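You operate a simulated robot arm through the tools that you are given. There is no shell and no other tool.

You are at the controls of a simulated robot arm. One attempt, no reset.

Task
Put things in order on the top of the test bench. At the end: the small brown bottle (marked "PEACH") stands where the tall white lamp stood; the tall white lamp stands where the tall yellow lamp stood; the tall yellow lamp stands on top of the brown labelled carton; the green test card (marked "THREE") stands on top of the brown parcel; the blue cap button is on the tall grey box; whatever was shut is shut again. Leave all else as you found it, and nothing knocked over.

It is judged by the outcome, as a careful person would: the job done as asked, and still so three seconds after it is handed in. It fails if anything else is knocked over, pushed out of place, dropped, spilled or broken. Lids that push on must go on centred and level and be pressed home; caps that screw on are set level and turned clockwise until they are tight.

Robot
A 7-joint arm with a two-finger gripper, fixed in place. Base frame: the origin is at the foot of the arm, x ahead of it, y to its left, z up; the work surface is at about z = 860. Units: mm, degrees, N and s.
With the tool pointing down near the work surface it reaches from about 340 to 720 mm from the base axis. Its first joint turns from -66.0 to 66.0 degrees. Payload 2.45 kg.
The tool frame sits at the grasp point between the pads (the TCP): z along the fingers, y along the line on which they close. The tips reach 26 mm beyond it. Largest opening 96 mm; the body of the gripper starts 69 mm behind the TCP.
Orientation is told as [roll, pitch, yaw] about the base's x, y, z axes, in that order, counted from this pose: with the fingers straight down and closing along the base's y, the tool's x points along the base's -x, its y along +y and its z along -z.

Tools
- The arm moves only by the tool drive_tool. Its argument "increments" is a list that holds one entry, the list of rows, each a list of 7 numbers: the closure, from 0 (fully open) to 1 (shut), then the shift along the tool's x, y, z in m, then the turn, a rotation vector about the tool's x, y, z in degrees. In form: [[[claw, tx, ty, tz, rx, ry, rz], ...]]. A call has 1 to 20 rows; each row shifts and turns the commanded pose from where the row before left it, along the tool's axes as they then stand. Rows are played at 5 a second. More than 50 mm and 8.6 degrees between two rows, or a gripper value outside its range, and nothing of the call is played. Where a pose cannot be reached the arm comes as near as it can. A force on the tool above 40 N (or 10 N above the force at the start of the call, whichever is more), or a blocked arm, ends the call early, and 0.2 s more pass. The fingers move at their own pace and stop on an object; they squeeze with about 37 N. The grip force told is the motor's: it shows also when the fingers shut on nothing. Time passes only in rows, and 0.2 s behind the last, so rows that do not move let the fingers close. The reply holds the time, the measured pose of the TCP, the force on the tool along the base axes, the opening and the grip force, in the units named above and with some noise, with the torque about the TCP (base axes, N m) and any sound that the robot's microphone picked up, and new pictures: "views" is both (left out), scene, wrist or none.
- Cameras (640 x 400 px; columns grow to the right, rows downward): "scene" is fixed at [177.4, -391.6, 1441.8]; the picture's right is [0.71, -0.71, 0.00], its down [-0.37, -0.37, -0.85] and it looks along [0.60, 0.60, -0.53] (base axes); focal length 343 px, centre (320, 200). "wrist" rides on the gripper at [82, 3, -98] in the tool frame; the picture's right is [-0.04, 1.00, 0.00], its down [-0.73, -0.03, -0.68] and it looks along [-0.68, -0.03, 0.73] (tool axes); focal length 256 px, centre (320, 200). There is no depth. A picture from a camera that has moved, and an enlarged one, comes with that camera's place and axes in the base frame and with its lens. The place of the scene camera against the robot may be out by one fixed shift of up to 18 mm in any direction.
- close_up(camera, box): a new picture of the part [left, top, right, bottom] of that camera's present view, enlarged. No time passes.
- finish_job(): hands the job in; it is judged then, once.

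Places have to be worked out from the pictures, the camera data and where the tool is seen. Open the gripper and draw the arm clear of the work before you hand the job in, unless the task says otherwise.

The tools are called after "Request:" as a command line: name --argument value ..., lists and objects as JSON in quotes. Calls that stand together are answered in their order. drive_tool: Moves the arm, as the interface text tells. Its arguments: {"type":"object","properties":{"increments":{"type":"array"},"views":{"type":"string","enum":["both","scene","wrist","none"]}},"required":["increments"]} The other tools are called the same way: close_up (camera, box) takes an enlarged picture of a part of a camera's view; finish_job () hands the job in.

At the start:

```text
time: 0.0
eef_pos: [336.9, 52.1, 1215.9]
tool_rot: [0.0, 0.0, 0.0]
force: [-0.3, 0.0, -0.2]
ft_torque: [0.0, -0.01, -0.02]
opening: 96.1
grip_force: 0.0
```

scene: 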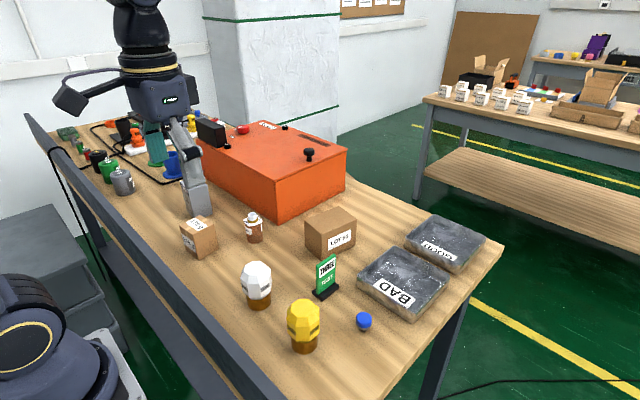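
wrist: 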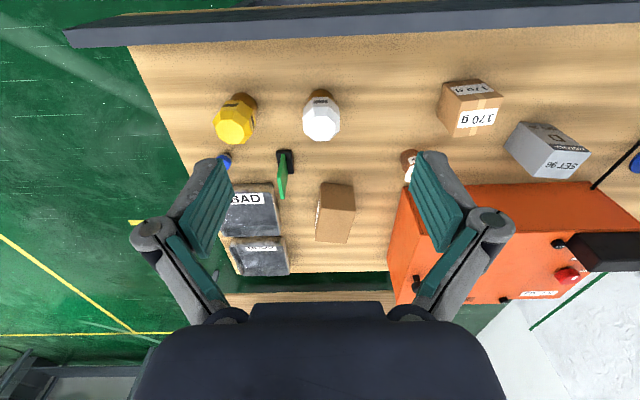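

I start by enlarging the parts of both views to identify the objects.

Request:
close_up --camera "scene" --box '[160, 180, 400, 360]'

Request:
close_up --camera "wrist" --box '[180, 70, 380, 290]'

Request:
close_up --camera "wrist" --box '[380, 60, 640, 220]'

Request:
close_up --camera "scene" --box '[40, 100, 260, 260]'

```text
2.22 times, centred on (280, 270) of scene
camera zoom: at [177.4, -391.6, 1441.8], right [0.71, -0.71, 0.0], down [-0.37, -0.37, -0.85], along [0.6, 0.6, -0.53], focal length 762 px, centre (409, 44)
```

zoom: 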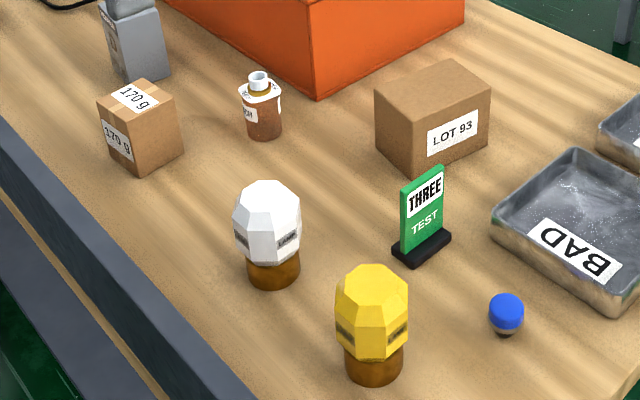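

```text
1.82 times, centred on (280, 180) of wrist
camera zoom: at [255.1, 55.2, 1314.3], right [0.04, 1.0, 0.0], down [0.73, -0.03, 0.68], along [0.68, -0.03, -0.73], focal length 465 px, centre (393, 236)
```

zoom: 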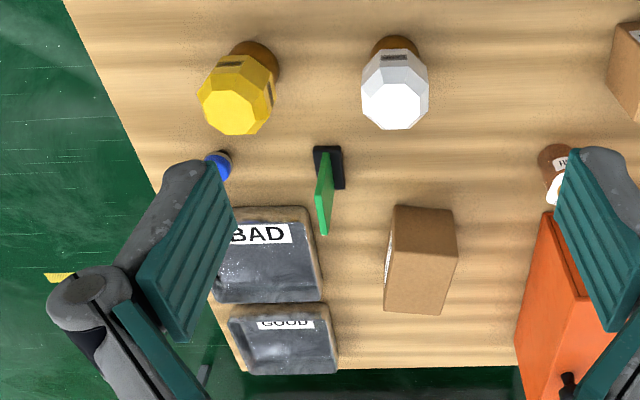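

```text
2.46 times, centred on (510, 140) of wrist
camera zoom: at [255.1, 55.2, 1314.3], right [0.04, 1.0, 0.0], down [0.73, -0.03, 0.68], along [0.68, -0.03, -0.73], focal length 630 px, centre (-148, 348)
```

zoom: 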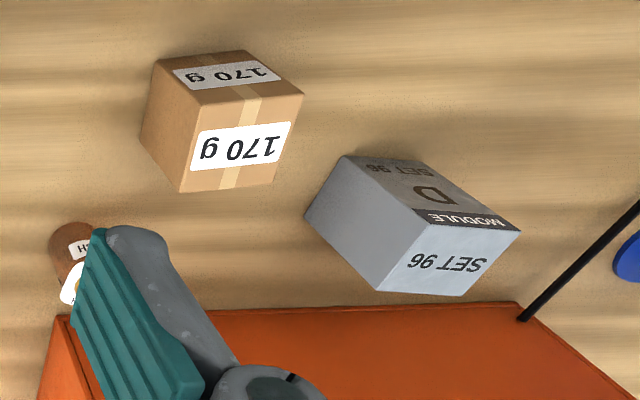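

```text
2.50 times, centred on (150, 180) of scene
camera zoom: at [177.4, -391.6, 1441.8], right [0.71, -0.71, 0.0], down [-0.37, -0.37, -0.85], along [0.6, 0.6, -0.53], focal length 857 px, centre (745, 250)
```

zoom: 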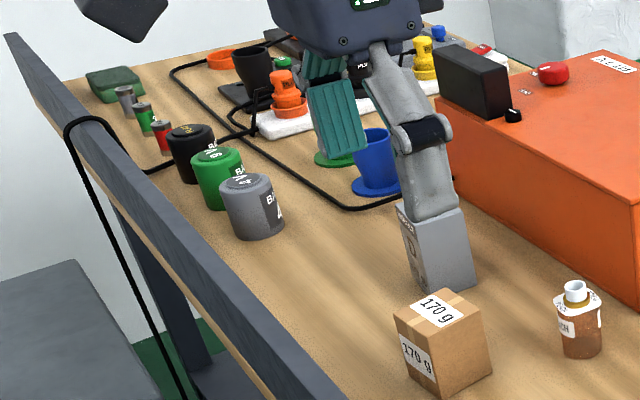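

The lamps stand at about x 440, with the card, button, carton (LOT 93), taped parcel (170 g), bottle and grey box around them. I move lower towards the lamps for a better measurement; nothing there is taller than about z 1000.

Request:
drive_tool --increments '[[[0, -0.01, -0.03, 0.03, 0, 0, 0], [0, -0.01, -0.03, 0.03, 0, 0, 0], [0, -0.01, -0.03, 0.03, 0, 0, 0], [0, 0, 0, 0, 0, 0, 0], [0, 0, 0, 0, 0, 0, 0]]]'

```text
time: 1.2
eef_pos: [367.8, -38.5, 1125.3]
tool_rot: [0.0, 0.1, 0.0]
force: [0.4, -0.2, -0.9]
ft_torque: [0.02, -0.01, -0.01]
opening: 95.9
grip_force: 0.0
camera wrist: at [285.7, -35.4, 1224.1], right [0.04, 1.0, 0.0], down [0.73, -0.03, 0.68], along [0.68, -0.03, -0.73], focal length 256 px, centre (320, 200)
```

scene: 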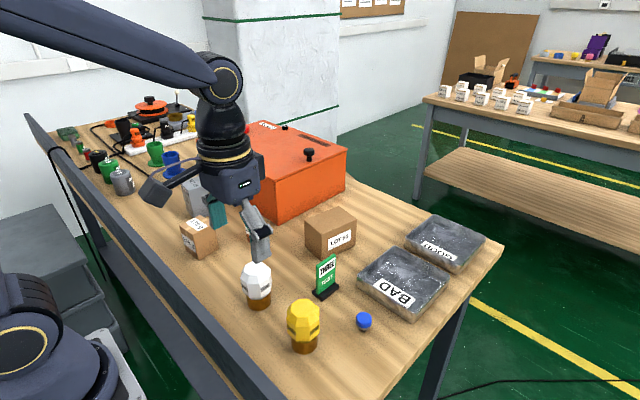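
wrist: 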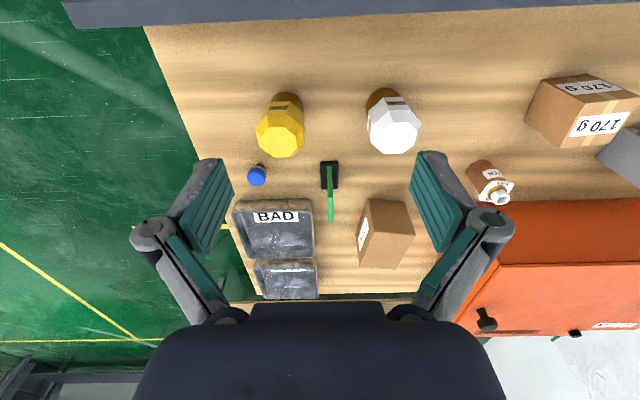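

Both views are clear; I enlarge the wrist view around the lamps, bottle, card, button.

Request:
close_up --camera "wrist" --box '[230, 70, 440, 200]'

Request:
close_up --camera "wrist" --box '[430, 60, 640, 220]'

Request:
close_up --camera "wrist" --box '[230, 150, 430, 310]'

```text
3.05 times, centred on (335, 135) of wrist
camera zoom: at [285.7, -35.4, 1224.1], right [0.04, 1.0, 0.0], down [0.73, -0.03, 0.68], along [0.68, -0.03, -0.73], focal length 780 px, centre (274, 398)
```

zoom: 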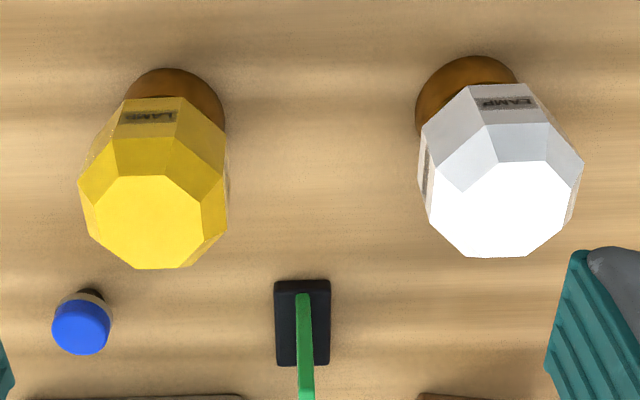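

```text
2.50 times, centred on (535, 140) of wrist
camera zoom: at [285.7, -35.4, 1224.1], right [0.04, 1.0, 0.0], down [0.73, -0.03, 0.68], along [0.68, -0.03, -0.73], focal length 640 px, centre (-218, 350)
```

zoom: 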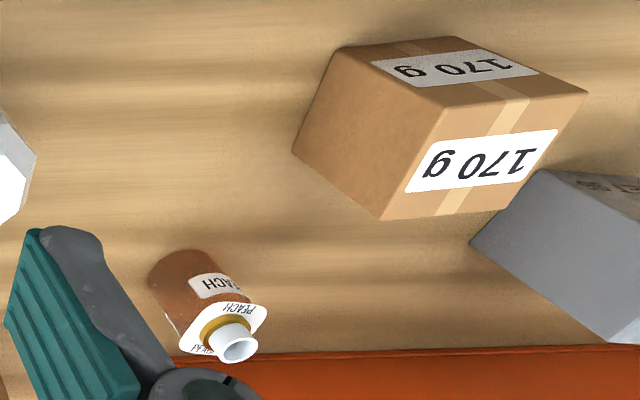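

```text
2.50 times, centred on (330, 230) of wrist
camera zoom: at [285.7, -35.4, 1224.1], right [0.04, 1.0, 0.0], down [0.73, -0.03, 0.68], along [0.68, -0.03, -0.73], focal length 640 px, centre (295, 125)
```

zoom: 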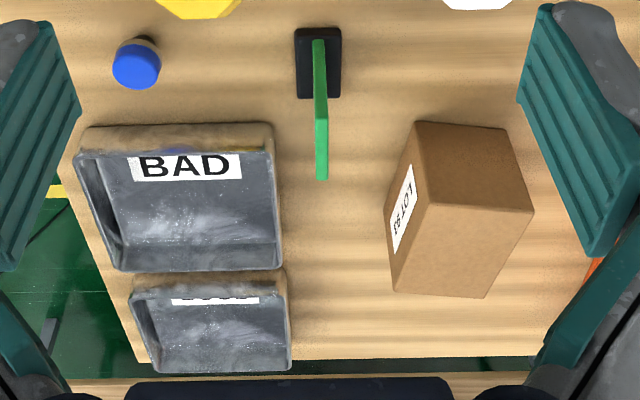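

From these pictures I put the yellow lamp at about (439,-90), the white at (439,46), both about 100 mm tall with heads about 60 mm wide. I come above the yellow lamp with open fingers to check the alignment.

Request:
drive_tool --increments '[[[0, -0.018, -0.013, 0.025, 0, 0, 0], [0, -0.018, -0.013, 0.025, 0, 0, 0], [0, -0.018, -0.013, 0.025, 0, 0, 0], [0, -0.017, -0.0125, 0.025, 0, 0, 0], [0, 0, 0, 0, 0, 0, 0], [0, 0, 0, 0, 0, 0, 0]]]'

```text
time: 2.6
eef_pos: [438.0, -90.7, 1024.4]
tool_rot: [0.0, 0.0, 0.0]
force: [0.1, 0.7, 0.2]
ft_torque: [-0.01, 0.04, -0.01]
opening: 96.0
grip_force: 0.1
camera wrist: at [356.6, -86.6, 1122.9], right [0.04, 1.0, 0.0], down [0.73, -0.03, 0.68], along [0.68, -0.03, -0.73], focal length 256 px, centre (320, 200)
```

scene: 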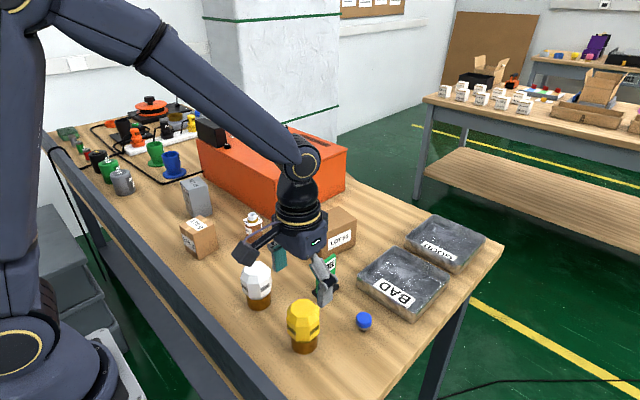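
wrist: 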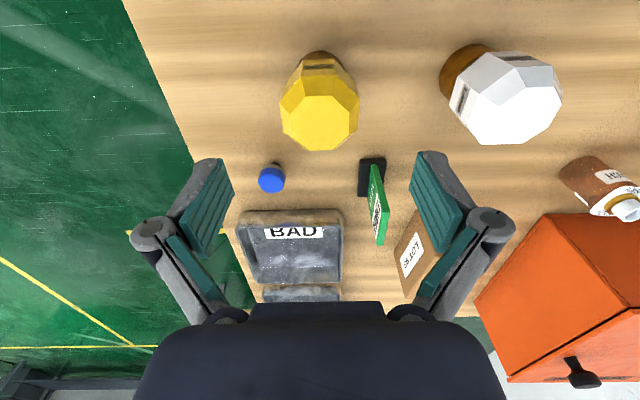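

The lamp is centred sideways; I enlarge to pin down its height and forward position.

Request:
close_up --camera "wrist" --box '[240, 30, 400, 160]'

Request:
close_up --camera "scene" --box '[220, 240, 380, 360]'

```text
3.08 times, centred on (320, 95) of wrist
camera zoom: at [356.6, -86.6, 1122.9], right [0.04, 1.0, 0.0], down [0.73, -0.03, 0.68], along [0.68, -0.03, -0.73], focal length 788 px, centre (320, 523)
```

zoom: 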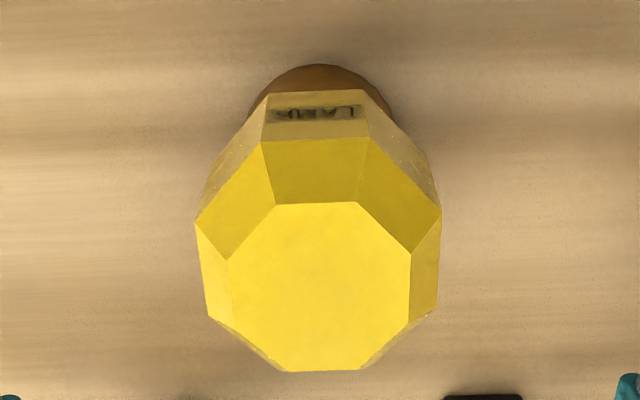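

```text
3.33 times, centred on (300, 300) of scene
camera zoom: at [177.4, -391.6, 1441.8], right [0.71, -0.71, 0.0], down [-0.37, -0.37, -0.85], along [0.6, 0.6, -0.53], focal length 1142 px, centre (387, -133)
```

zoom: 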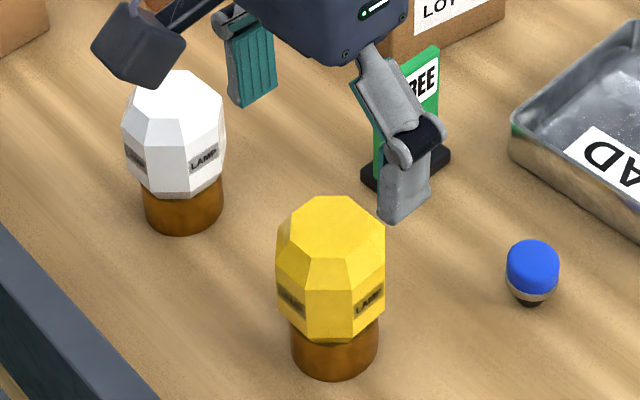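

The octagonal head's flats face ±x and ±y, so the present yaw fits. Lamp axis ≈ (439,-90), top z ≈ 960, vertical head sides z ≈ 890–938; I descend to z 915 and close.

Request:
drive_tool --increments '[[[0, -0.001, 0, 0.03, 0, 0, 0], [0, 0, 0, 0.03, 0, 0, 0], [0, 0, 0, 0.03, 0, 0, 0], [0, 0, 0, 0.02, 0, 0, 0], [0, 0, 0, 0, 0, 0, 0], [0.5, 0, 0, 0, 0, 0, 0], [1, 0, 0, 0, 0, 0, 0], [1, 0, 0, 0, 0, 0, 0], [1, 0, 0, 0, 0, 0, 0], [1, 0, 0, 0, 0, 0, 0]]]'

```text
time: 4.8
eef_pos: [436.9, -90.7, 916.3]
tool_rot: [0.1, 0.0, 0.1]
force: [-0.9, 2.0, 3.8]
ft_torque: [0.04, 0.0, -0.03]
opening: 60.1
grip_force: 37.5
camera wrist: at [354.6, -87.9, 1014.1], right [0.04, 1.0, 0.0], down [0.73, -0.03, 0.68], along [0.68, -0.03, -0.73], focal length 256 px, centre (320, 200)
```

scene: 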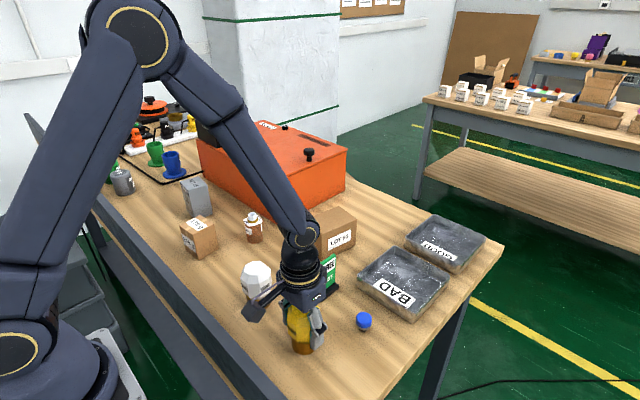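
wrist: 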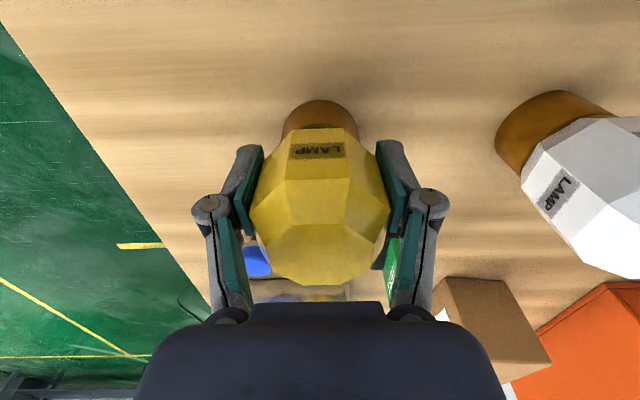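

Gripped firmly (60 mm opening) with the TCP 56 mm above the lamp's foot. I lift it straight up, then carry it towards above the carton.

Request:
drive_tool --increments '[[[1, 0, 0, -0.01, 0, 0, 0], [1, 0, 0, -0.02, 0, 0, 0], [1, 0, 0, -0.03, 0, 0, 0], [1, 0, 0, -0.03, 0, 0, 0], [1, 0, 0, -0.03, 0, 0, 0], [1, 0, 0, -0.03, 0, 0, 0], [1, 0, 0, 0, 0, 0, 0], [1, 0, 0, 0, 0, 0, 0]]]'

```text
time: 6.6
eef_pos: [439.4, -88.6, 1067.9]
tool_rot: [0.0, 0.0, 0.0]
force: [1.2, 0.0, -2.2]
ft_torque: [0.01, 0.01, 0.01]
opening: 60.2
grip_force: 36.5
camera wrist: at [357.8, -86.8, 1165.5], right [0.04, 1.0, 0.0], down [0.73, -0.03, 0.68], along [0.68, -0.03, -0.73], focal length 256 px, centre (320, 200)
```

scene: 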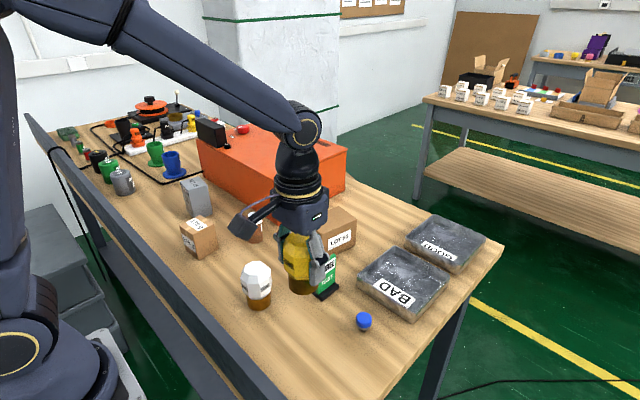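
wrist: 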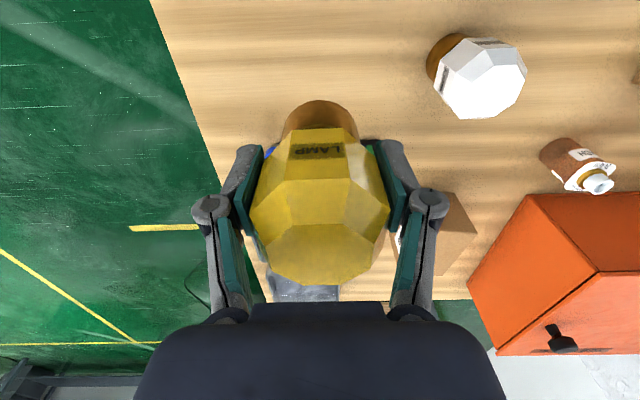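

The lamp hangs level; I carry it over towards the carton, stopping slightly short to check.

Request:
drive_tool --increments '[[[1, -0.015, 0.012, 0, 0, 0, 0], [1, -0.025, 0.02, 0, 0, 0, 0], [1, -0.025, 0.02, 0, 0, 0, 0], [1, -0.025, 0.02, 0, 0, 0, 0], [1, -0.025, 0.02, 0, 0, 0, 0], [1, -0.025, 0.02, 0, 0, 0, 0], [1, -0.025, 0.02, 0, 0, 0, 0], [1, -0.025, 0.02, 0, 0, 0, 0], [1, -0.01, 0.008, 0, 0, 0, 0], [1, 0, 0, 0, 0, 0, 0], [1, 0, 0, 0, 0, 0, 0]]]'

```text
time: 9.0
eef_pos: [638.4, 70.5, 1065.2]
tool_rot: [0.1, -0.1, 0.0]
force: [-0.1, 0.3, -1.7]
ft_torque: [0.02, 0.01, 0.02]
opening: 60.3
grip_force: 37.4
camera wrist: at [557.0, 74.8, 1163.7], right [0.04, 1.0, 0.0], down [0.73, -0.03, 0.68], along [0.68, -0.03, -0.73], focal length 256 px, centre (320, 200)
```

scene: 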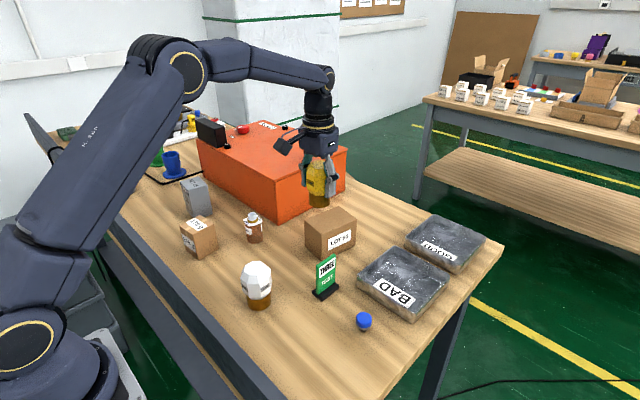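
wrist: 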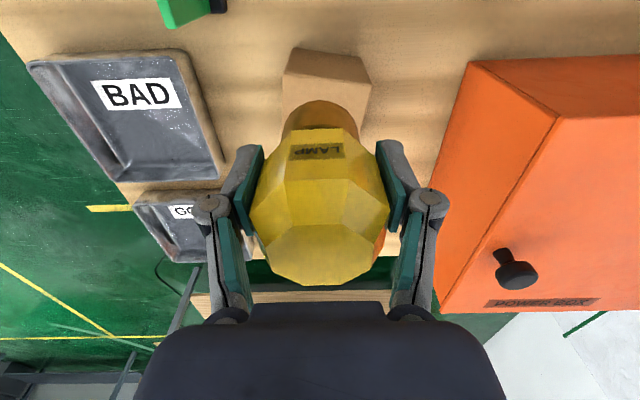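

I enlarge the carton in this view to verify its edges against the held lamp.

Request:
close_up --camera "wrist" --box '[250, 20, 410, 140]'

Request:
close_up --camera "scene" --box '[260, 130, 400, 270]'

```text
3.33 times, centred on (330, 80) of wrist
camera zoom: at [557.0, 74.8, 1163.7], right [0.04, 1.0, 0.0], down [0.73, -0.03, 0.68], along [0.68, -0.03, -0.73], focal length 853 px, centre (287, 600)
```

zoom: 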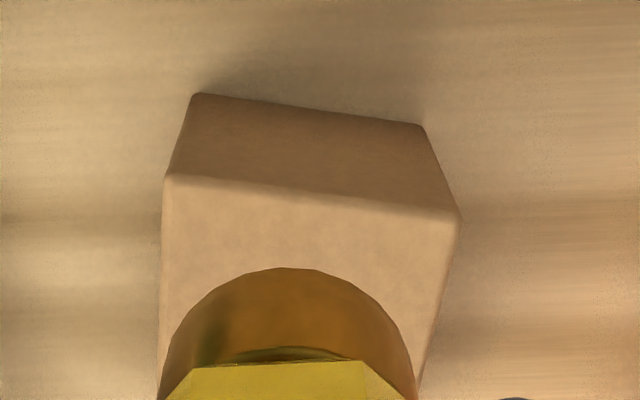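

```text
2.86 times, centred on (330, 200) of scene
camera zoom: at [177.4, -391.6, 1441.8], right [0.71, -0.71, 0.0], down [-0.37, -0.37, -0.85], along [0.6, 0.6, -0.53], focal length 979 px, centre (291, 200)
```

zoom: 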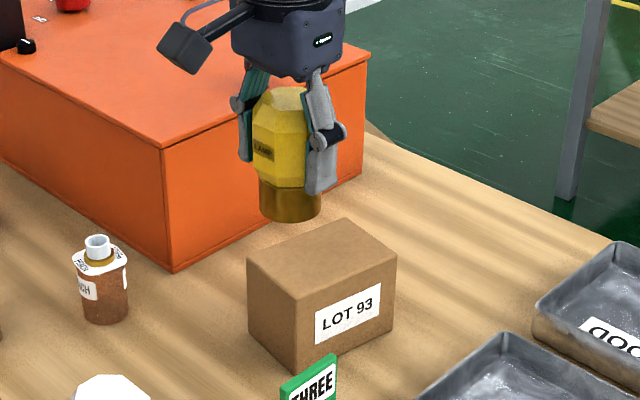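

The carton top spans about x 622–740, y 30–115 at z 941. I move to (680,70) and lower to just above contact.

Request:
drive_tool --increments '[[[1, -0.02, 0, 0, 0, 0, 0], [1, -0.021, 0, 0.01, 0, 0, 0], [1, 0, 0, 0.02, 0, 0, 0], [1, 0, 0, 0.02, 0, 0, 0], [1, 0, 0, 0.01, 0, 0, 0], [1, 0, 0, 0, 0, 0, 0], [1, 0, 0, 0, 0, 0, 0]]]'

```text
time: 10.6
eef_pos: [679.5, 70.6, 1006.8]
tool_rot: [0.0, 0.1, 0.0]
force: [0.0, 0.0, -2.5]
ft_torque: [0.01, 0.03, 0.02]
opening: 60.0
grip_force: 36.8
camera wrist: at [597.8, 74.0, 1105.1], right [0.04, 1.0, 0.0], down [0.73, -0.03, 0.68], along [0.68, -0.03, -0.73], focal length 256 px, centre (320, 200)
```

scene: 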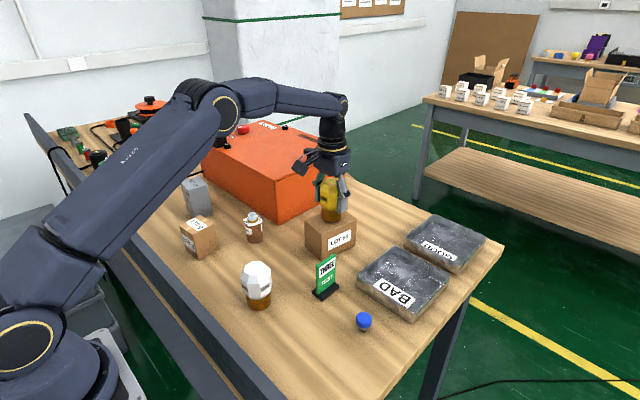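
wrist: 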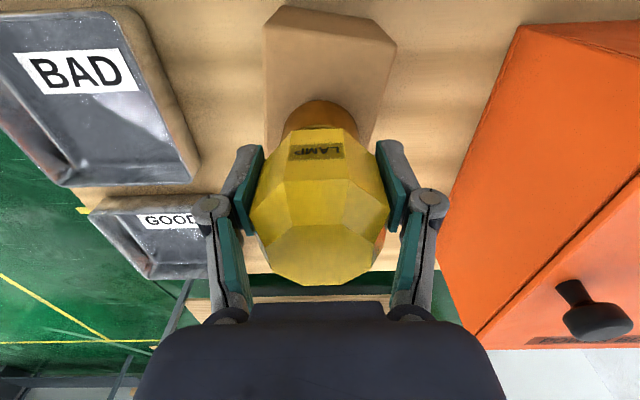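

The lamp's foot is about 9 mm over the carton. I lower in small steps and watch the force.

Request:
drive_tool --increments '[[[1, 0, 0, 0.003, 0, 0, 0], [1, 0, 0, 0.002, 0, 0, 0], [1, 0, 0, 0.001, 0, 0, 0], [1, 0, 0, 0, 0, 0, 0]]]' --views "none"

```text
time: 11.6
eef_pos: [679.4, 70.5, 1000.4]
tool_rot: [0.0, -0.1, 0.1]
force: [-1.2, 1.4, 3.9]
ft_torque: [0.04, 0.03, -0.04]
opening: 60.0
grip_force: 37.5
```

The vertical force went from -2.5 to +3.9 N, suggesting contact; I lower one more millimetre to confirm.

Request:
drive_tool --increments '[[[1, 0, 0, 0.001, 0, 0, 0], [1, 0, 0, 0, 0, 0, 0]]]'

Request:
close_up --camera "scene" --box '[280, 150, 380, 270]'

```text
time: 12.2
eef_pos: [679.1, 72.0, 1001.1]
tool_rot: [0.0, -0.1, 0.2]
force: [-4.1, 1.2, 15.7]
ft_torque: [0.07, 0.26, 0.0]
opening: 60.3
grip_force: 37.2
camera wrist: at [597.6, 74.1, 1098.7], right [0.04, 1.0, 0.0], down [0.73, -0.03, 0.68], along [0.68, -0.03, -0.73], focal length 256 px, centre (320, 200)
```

scene: 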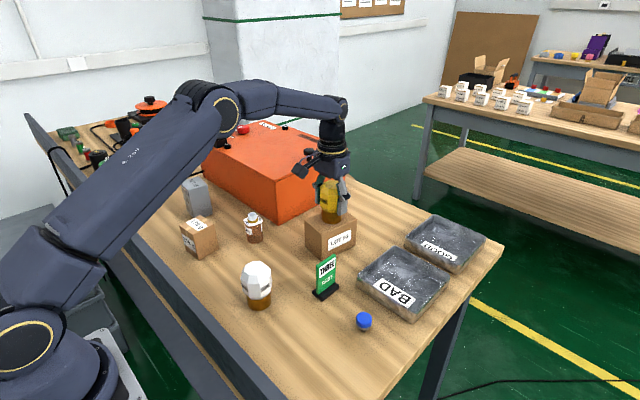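
wrist: 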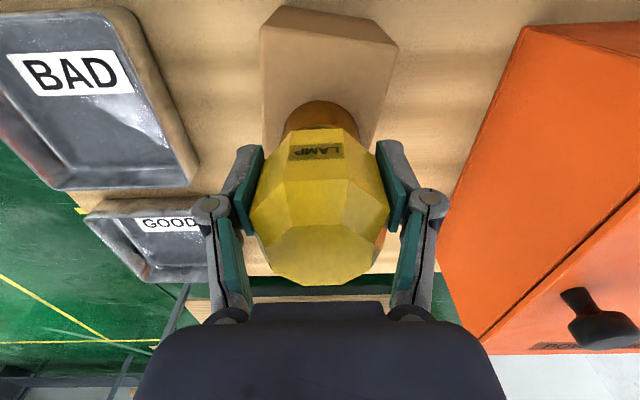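

```text
3.33 times, centred on (330, 210) of scene
camera zoom: at [176.9, -391.6, 1441.9], right [0.71, -0.71, 0.0], down [-0.37, -0.37, -0.85], along [0.6, 0.6, -0.53], focal length 1142 px, centre (287, 167)
```

zoom: 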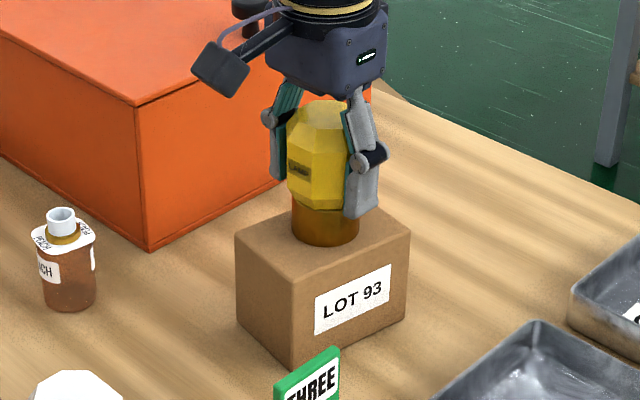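

It stands on the carton (15.7 N contact). I ease up 1 mm, open the fingers, and rise straight up.

Request:
drive_tool --increments '[[[1, 0, 0, -0.001, 0, 0, 0], [0.7, 0, 0, 0, 0, 0, 0], [0.3, 0, 0, 0, 0, 0, 0], [0, 0, 0, 0, 0, 0, 0], [0, 0, 0, 0, 0, 0, 0], [0, 0, 0, 0, 0, 0, 0], [0, 0, 0, -0.02, 0, 0, 0], [0, 0, 0, -0.03, 0, 0, 0], [0, 0, 0, -0.03, 0, 0, 0], [0, 0, 0, -0.03, 0, 0, 0], [0, 0, 0, 0, 0, 0, 0]]]'

Request:
close_up --camera "scene" --box '[220, 150, 420, 350]'

```text
time: 14.6
eef_pos: [677.4, 71.5, 1109.8]
tool_rot: [0.0, 0.0, 0.0]
force: [-0.5, -0.5, 0.8]
ft_torque: [0.0, -0.03, 0.0]
opening: 96.1
grip_force: 0.0
camera wrist: at [596.5, 74.5, 1207.5], right [0.04, 1.0, 0.0], down [0.73, -0.03, 0.68], along [0.68, -0.03, -0.73], focal length 256 px, centre (320, 200)
```

scene: 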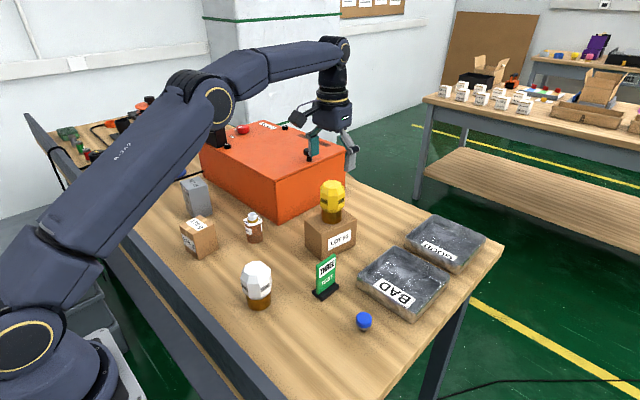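
wrist: 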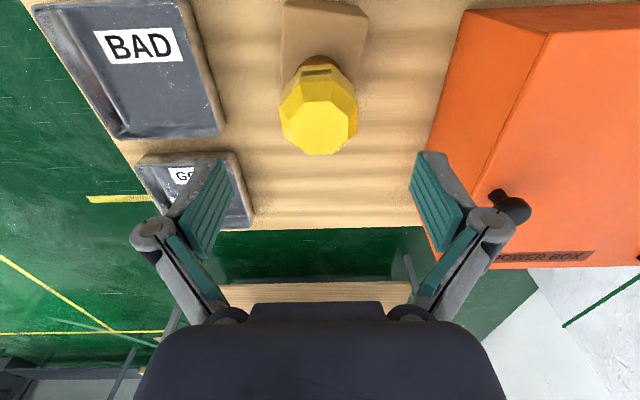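

```text
2.00 times, centred on (320, 250) of scene
camera zoom: at [177.4, -391.6, 1441.8], right [0.71, -0.71, 0.0], down [-0.37, -0.37, -0.85], along [0.6, 0.6, -0.53], focal length 685 px, centre (320, 100)
```

zoom: 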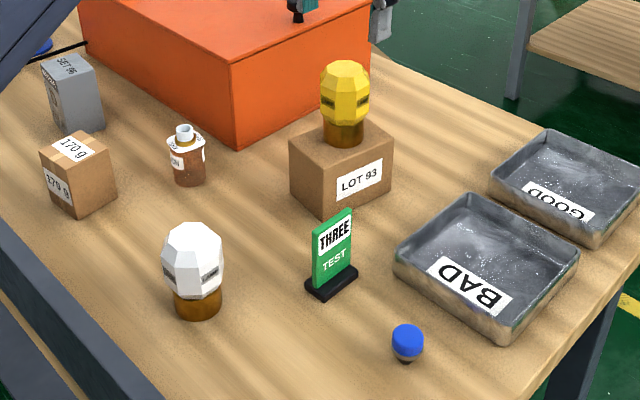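

The yellow lamp stands upright on the carton. Now I go back to above the white lamp at about (439,46).

Request:
drive_tool --increments '[[[0, 0.03, -0.003, 0, 0, 0, 0], [0, 0.04, -0.004, 0, 0, 0, 0], [0, 0.04, -0.004, 0, 0, 0, 0], [0, 0.04, -0.004, 0, 0, 0, 0], [0, 0.04, -0.0046, 0.015, 0, 0, 0], [0, 0.04, -0.004, 0.025, 0, 0, 0], [0, 0.011, -0.001, 0.025, 0, 0, 0], [0, 0, 0, 0.02, 0, 0, 0], [0, 0, 0, 0, 0, 0, 0]]]'

Request:
close_up --camera "wrist" --box '[240, 30, 400, 160]'

```text
time: 16.6
eef_pos: [439.6, 45.4, 1025.4]
tool_rot: [0.1, 0.0, 0.1]
force: [0.1, -0.2, -0.1]
ft_torque: [-0.01, 0.04, -0.01]
opening: 96.2
grip_force: 0.1
camera wrist: at [357.4, 48.2, 1123.2], right [0.04, 1.0, 0.0], down [0.73, -0.03, 0.68], along [0.68, -0.03, -0.73], focal length 256 px, centre (320, 200)
```

scene: 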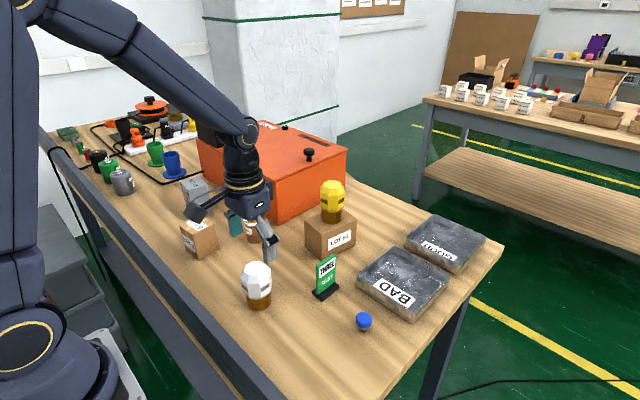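
wrist: 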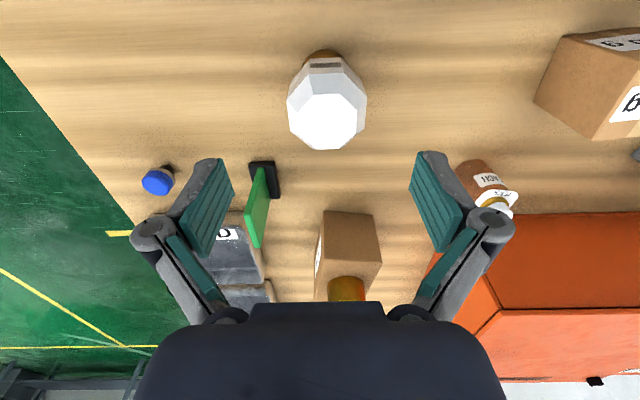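

```text
3.08 times, centred on (320, 95) of wrist
camera zoom: at [357.4, 48.2, 1123.2], right [0.04, 1.0, 0.0], down [0.73, -0.03, 0.68], along [0.68, -0.03, -0.73], focal length 788 px, centre (320, 523)
```

zoom: 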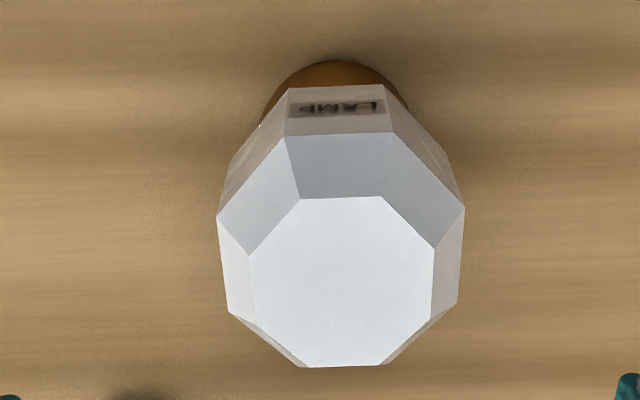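

The white lamp's axis is about 4 mm more to +y: (439,50), flats aligned. I shift, descend to z 916 and grip, then lift.

Request:
drive_tool --increments '[[[0, 0, 0.0042, 0.029, 0, 0, 0], [0, 0, 0, 0.03, 0, 0, 0], [0, 0, 0, 0.03, 0, 0, 0], [0, 0, 0, 0.02, 0, 0, 0], [0, 0, 0, 0, 0, 0, 0], [0.5, 0, 0, 0, 0, 0, 0], [1, 0, 0, 0, 0, 0, 0], [1, 0, 0, 0, 0, 0, 0], [1, 0, 0, 0, 0, 0, 0], [1, 0, 0, 0, 0, 0, 0]]]'

```text
time: 18.8
eef_pos: [438.4, 50.8, 917.1]
tool_rot: [0.0, 0.0, 0.0]
force: [-0.4, -1.6, 6.4]
ft_torque: [-0.07, 0.09, -0.08]
opening: 60.2
grip_force: 37.7
camera wrist: at [357.1, 54.1, 1015.5], right [0.04, 1.0, 0.0], down [0.73, -0.03, 0.68], along [0.68, -0.03, -0.73], focal length 256 px, centre (320, 200)
```

scene: 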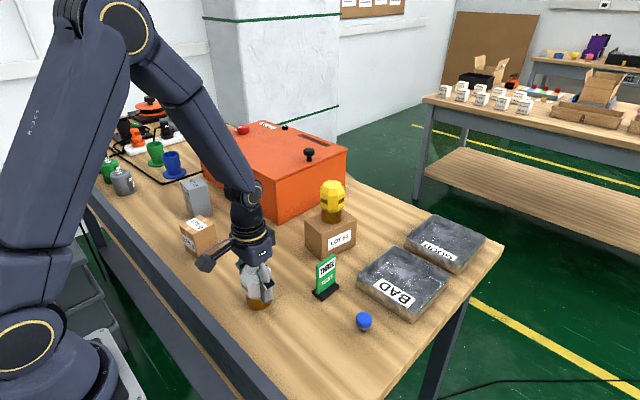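
wrist: 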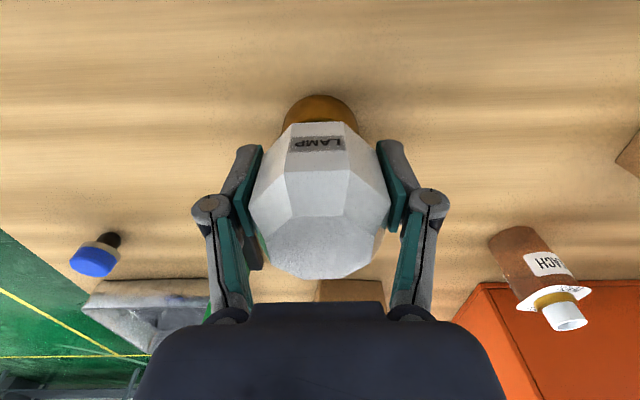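

Gripped. Both lamps' near foot edges compute to x ≈ 416, so a pure move of about -139.6 mm in y goes to the yellow lamp's old place. I lift 50 mm and carry it over.

Request:
drive_tool --increments '[[[1, 0, 0, -0.01, 0, 0, 0], [1, 0, 0, -0.02, 0, 0, 0], [1, 0, 0, -0.02, 0, 0, 0], [1, -0.001, -0.02, 0, 0, 0, 0], [1, 0, -0.03, 0, 0, 0, 0], [1, 0, -0.03, 0, 0, 0, 0], [1, 0, -0.03, 0, 0, 0, 0], [1, 0, -0.02, 0, 0, 0, 0], [1, 0, -0.0096, 0, 0, 0, 0], [1, 0, 0, 0, 0, 0, 0], [1, 0, 0, 0.02, 0, 0, 0], [1, 0, 0, 0.015, 0, 0, 0], [1, 0, 0, 0.006, 0, 0, 0], [1, 0, 0, 0, 0, 0, 0], [1, 0, 0, 0, 0, 0, 0]]]'

```text
time: 22.0
eef_pos: [440.2, -90.1, 925.3]
tool_rot: [0.0, -0.1, -0.1]
force: [-0.6, 0.2, -1.5]
ft_torque: [-0.04, -0.01, -0.01]
opening: 60.1
grip_force: 37.0
camera wrist: at [357.7, -86.6, 1023.3], right [0.04, 1.0, 0.0], down [0.73, -0.03, 0.68], along [0.68, -0.03, -0.73], focal length 256 px, centre (320, 200)
```

scene: 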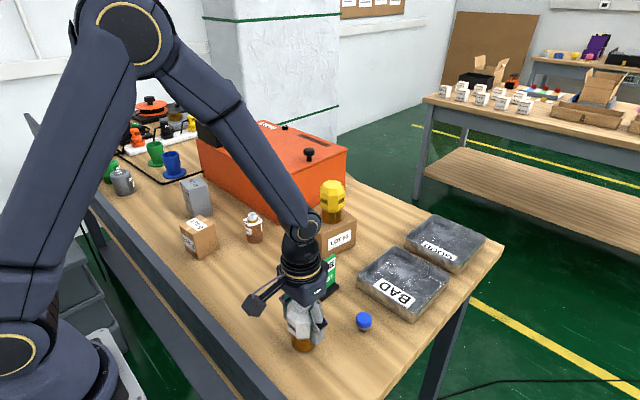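
wrist: 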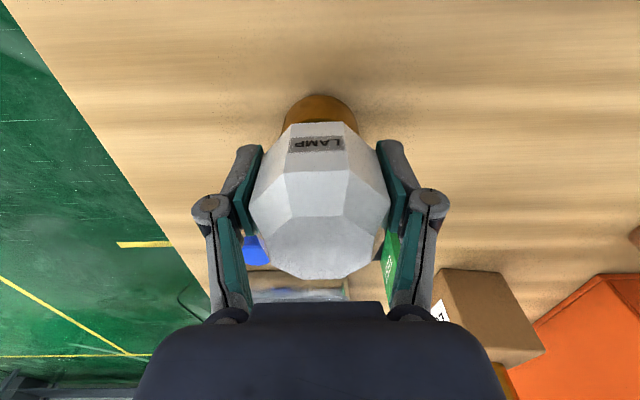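

The lamp hangs ~3 mm nearer to the base in the grip than the yellow one did, so I add 1.5 mm in x and lower to contact.

Request:
drive_tool --increments '[[[1, -0.0015, 0, 0.004, 0, 0, 0], [1, 0, 0, 0.003, 0, 0, 0], [1, 0, 0, 0.002, 0, 0, 0], [1, 0, 0, 0, 0, 0, 0], [1, 0, 0, 0, 0, 0, 0]]]' --views "none"

```text
time: 23.2
eef_pos: [440.9, -89.8, 915.5]
tool_rot: [0.1, -0.1, -0.1]
force: [-5.3, -2.5, 22.9]
ft_torque: [-0.08, 0.13, -0.15]
opening: 60.0
grip_force: 37.2
```

Contact at 23 N shows the foot is on the table; I ease up 1 mm, open, and rise.

Request:
drive_tool --increments '[[[1, 0, 0, -0.001, 0, 0, 0], [0.7, 0, 0, 0, 0, 0, 0], [0.3, 0, 0, 0, 0, 0, 0], [0, 0, 0, 0, 0, 0, 0], [0, 0, 0, 0, 0, 0, 0], [0, 0, 0, 0, 0, 0, 0], [0, 0, 0, -0.02, 0, 0, 0], [0, 0, 0, -0.03, 0, 0, 0], [0, 0, 0, -0.03, 0, 0, 0], [0, 0, 0, -0.03, 0, 0, 0], [0, 0, 0, 0, 0, 0, 0]]]'

Request:
close_up --camera "wrist" --box '[240, 30, 400, 160]'

```text
time: 25.6
eef_pos: [441.2, -88.8, 1027.6]
tool_rot: [-0.1, 0.0, 0.0]
force: [-0.7, -0.3, 0.2]
ft_torque: [0.02, 0.0, 0.01]
opening: 95.8
grip_force: 0.0
camera wrist: at [359.5, -85.6, 1126.6], right [0.04, 1.0, 0.0], down [0.73, -0.03, 0.68], along [0.68, -0.03, -0.73], focal length 256 px, centre (320, 200)
```

scene: 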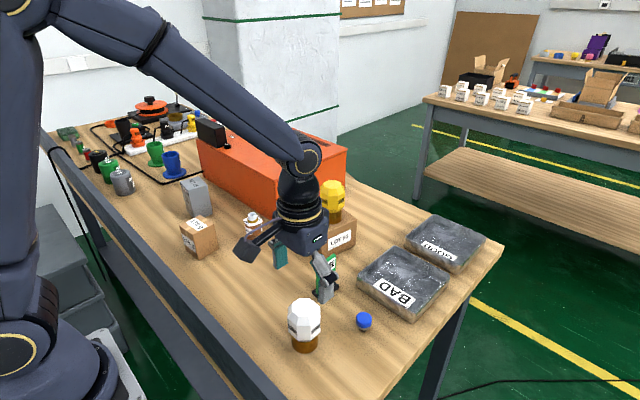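
wrist: 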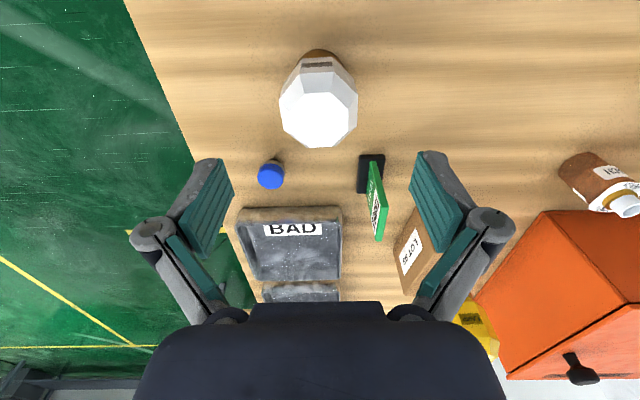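

```text
3.08 times, centred on (320, 95) of wrist
camera zoom: at [359.5, -85.6, 1126.6], right [0.04, 1.0, 0.0], down [0.73, -0.03, 0.68], along [0.68, -0.03, -0.73], focal length 788 px, centre (320, 523)
```

zoom: 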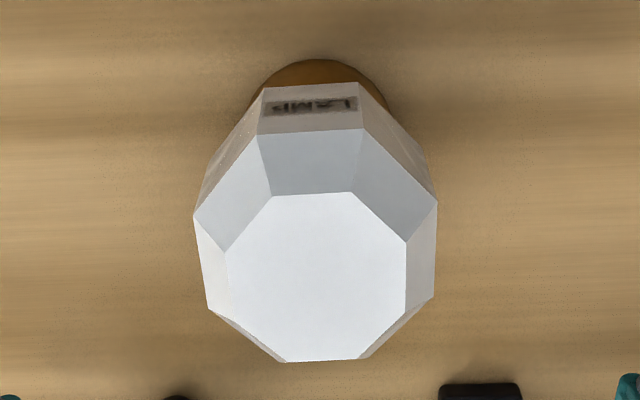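

White lamp stands in the yellow one's old place. Now I go to above the bottle near (562,232) for a closer look.

Request:
drive_tool --increments '[[[0, -0.01, 0.03, -0.01, 0, 0, 0], [0, -0.014, 0.037, -0.003, 0, 0, 0], [0, -0.014, 0.037, 0, 0, 0, 0], [0, -0.014, 0.037, 0, 0, 0, 0], [0, -0.014, 0.037, 0, 0, 0, 0], [0, -0.014, 0.037, 0, 0, 0, 0], [0, -0.014, 0.037, 0, 0, 0, 0], [0, -0.014, 0.037, 0, 0, 0, 0], [0, -0.0126, 0.0324, 0, 0, 0, 0], [0, 0, 0, 0, 0, 0, 0], [0, 0, 0, 0, 0, 0, 0]]]'

Request:
close_up --camera "wrist" --box '[240, 40, 400, 160]'

Request:
close_up --camera "scene" --box '[225, 190, 305, 250]'

```text
time: 28.0
eef_pos: [563.0, 234.8, 1041.5]
tool_rot: [0.1, 0.1, 0.1]
force: [0.2, -0.1, 0.5]
ft_torque: [-0.05, -0.02, 0.02]
opening: 95.9
grip_force: 0.1
camera wrist: at [481.4, 236.1, 1139.2], right [0.04, 1.0, 0.0], down [0.73, -0.03, 0.68], along [0.68, -0.03, -0.73], focal length 256 px, centre (320, 200)
```

scene: 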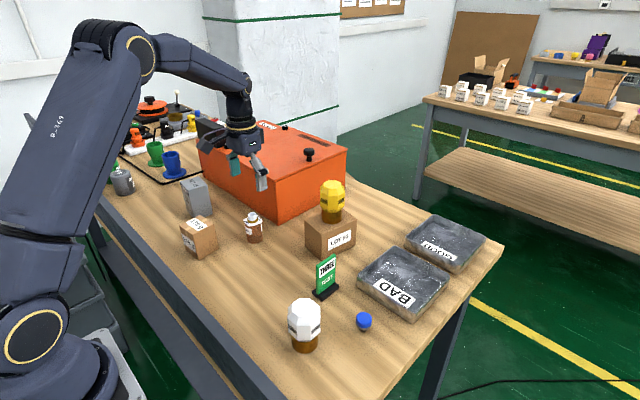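
wrist: 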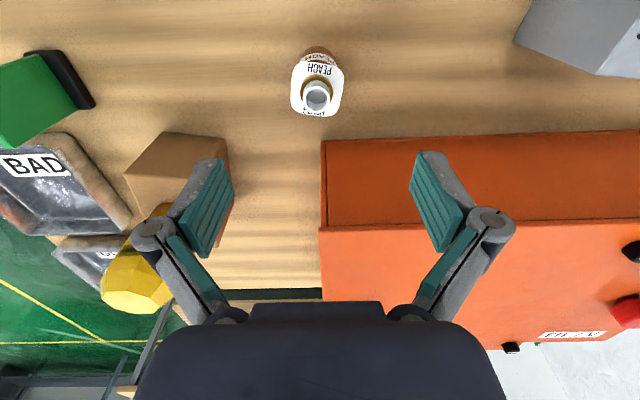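

```text
3.33 times, centred on (320, 100) of wrist
camera zoom: at [481.4, 236.1, 1139.2], right [0.04, 1.0, 0.0], down [0.73, -0.03, 0.68], along [0.68, -0.03, -0.73], focal length 853 px, centre (320, 533)
```

zoom: 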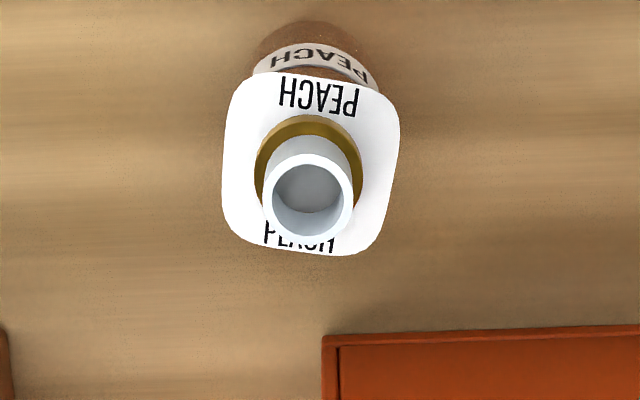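

```text
6.67 times, centred on (265, 220) of scene
camera zoom: at [177.4, -391.6, 1441.8], right [0.71, -0.71, 0.0], down [-0.37, -0.37, -0.85], along [0.6, 0.6, -0.53], focal length 2285 px, centre (687, 67)
```

zoom: 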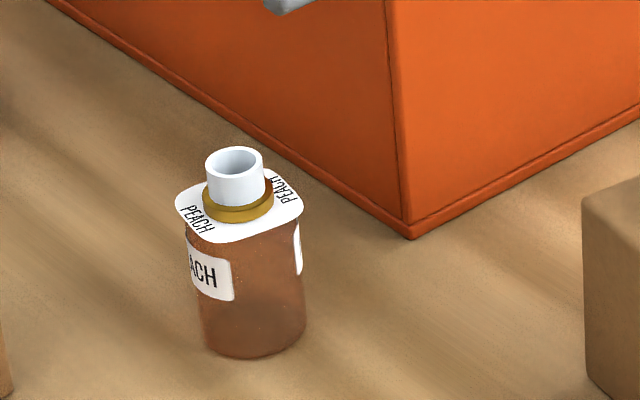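

The bottle is open-necked with a rounded-square shoulder plate (about 46 mm) turned about -12°; axis ≈ (563.5,228.5), top ≈ z 930. I shift, yaw the gripper to match, and go down part way to check.

Request:
drive_tool --increments '[[[0, -0.001, -0.0035, 0.01, 0, 0, 0], [0, 0, 0, 0.01, 0, 0, 6], [0, 0, 0, 0.02, 0, 0, 6], [0, 0, 0, 0.02, 0, 0, 0], [0, 0, 0, 0.012, 0, 0, 0], [0, 0, 0, 0, 0, 0, 0], [0, 0, 0, 0, 0, 0, 0]]]'

Request:
close_up --camera "wrist" --box '[220, 60, 420, 220]'

```text
time: 29.6
eef_pos: [562.4, 228.3, 966.3]
tool_rot: [0.0, 0.0, -12.0]
force: [-0.1, 0.0, -0.9]
ft_torque: [0.0, 0.01, -0.01]
opening: 96.1
grip_force: 0.1
camera wrist: at [483.8, 248.6, 1066.2], right [0.25, 0.97, 0.0], down [0.71, -0.18, 0.68], along [0.66, -0.17, -0.73], focal length 256 px, centre (320, 200)
```

scene: 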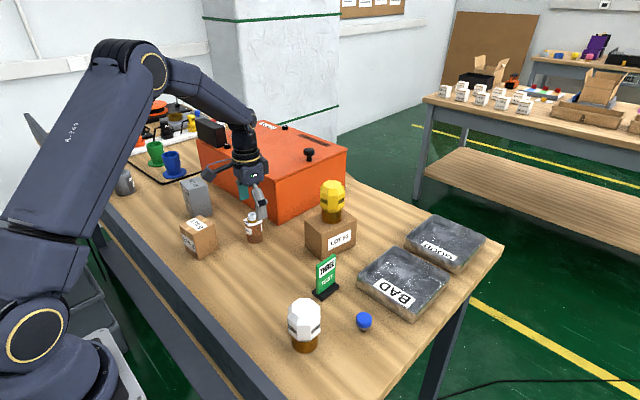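
wrist: 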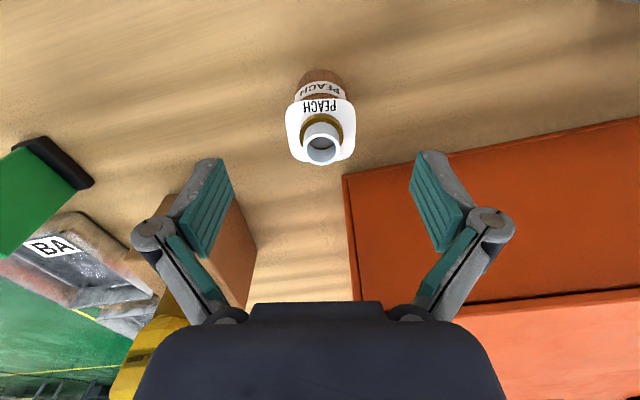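

```text
2.50 times, centred on (320, 140) of wrist
camera zoom: at [483.8, 248.6, 1066.2], right [0.25, 0.97, 0.0], down [0.71, -0.18, 0.68], along [0.66, -0.17, -0.73], focal length 640 px, centre (320, 350)
```

zoom: 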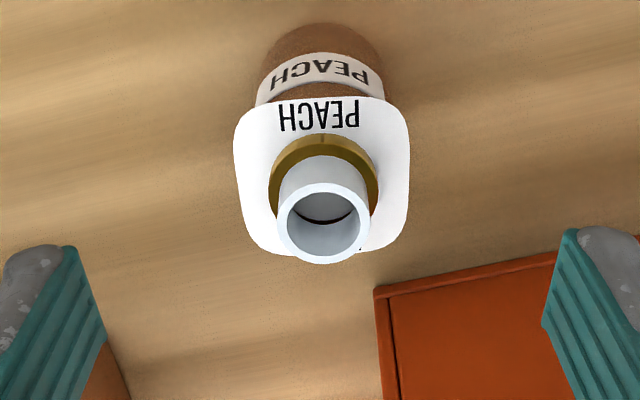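

Aligned: bottle axis computes to (562.6,228.8), the tool is at (562.7,228.4). I descend to z ≈ 889 and close on the body.

Request:
drive_tool --increments '[[[0, 0, 0, 0.025, 0, 0, 0], [0, 0, 0, 0.025, 0, 0, 0], [0, 0, 0, 0.02, 0, 0, 0], [0, 0, 0, 0.009, 0, 0, 0], [0, 0, 0, 0, 0, 0, 0], [0.4, 0, 0, 0, 0, 0, 0], [0.7, 0, 0, 0, 0, 0, 0], [1, 0, 0, 0, 0, 0, 0], [1, 0, 0, 0, 0, 0, 0], [1, 0, 0, 0, 0, 0, 0]]]'

Request:
close_up --camera "wrist" --box '[220, 60, 420, 320]'

Request:
close_up --camera "scene" --box '[215, 170, 315, 250]'

```text
time: 31.8
eef_pos: [560.8, 227.6, 888.9]
tool_rot: [0.1, 0.0, -12.0]
force: [0.2, 0.0, 1.0]
ft_torque: [-0.02, 0.02, 0.01]
opening: 40.5
grip_force: 36.8
camera wrist: at [482.2, 248.1, 987.4], right [0.25, 0.97, 0.0], down [0.71, -0.18, 0.68], along [0.66, -0.17, -0.73], focal length 256 px, centre (320, 200)
```

scene: 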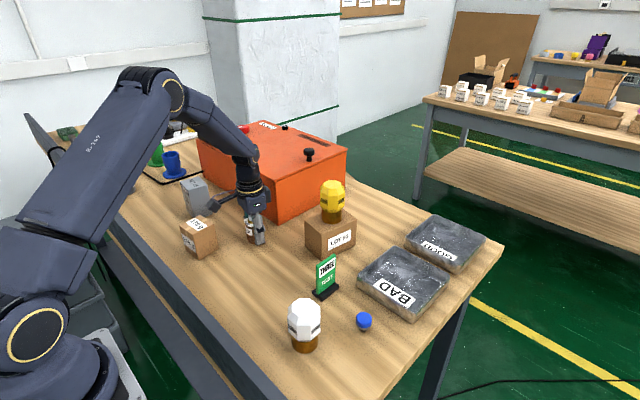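
wrist: 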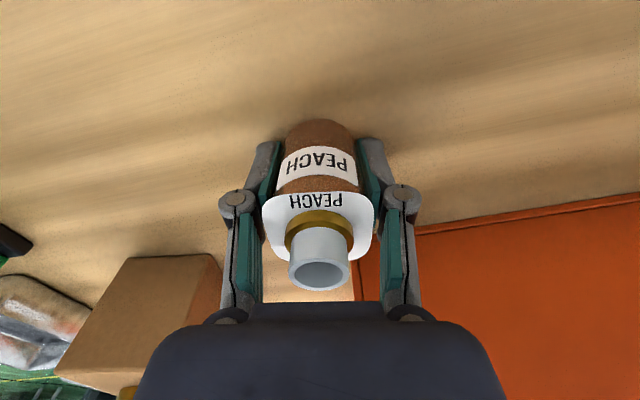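

```text
1.54 times, centred on (320, 190) of wrist
camera zoom: at [482.2, 248.1, 987.4], right [0.25, 0.97, 0.0], down [0.71, -0.18, 0.68], along [0.66, -0.17, -0.73], focal length 394 px, centre (320, 215)
```

zoom: 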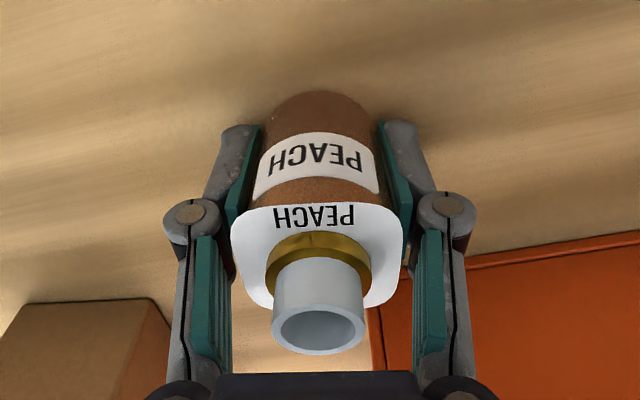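

```text
5.00 times, centred on (265, 210) of scene
camera zoom: at [177.4, -391.6, 1441.8], right [0.71, -0.71, 0.0], down [-0.37, -0.37, -0.85], along [0.6, 0.6, -0.53], focal length 1714 px, centre (595, 150)
```

zoom: 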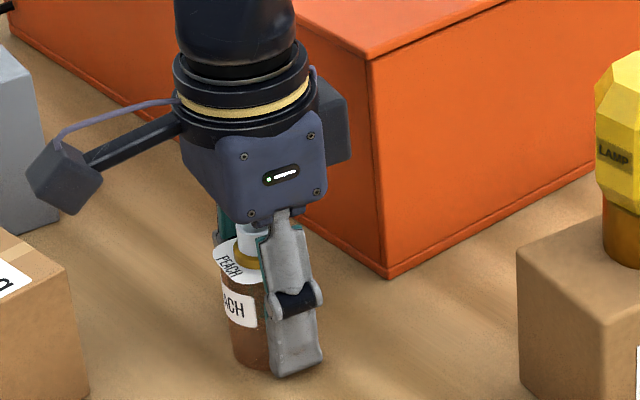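

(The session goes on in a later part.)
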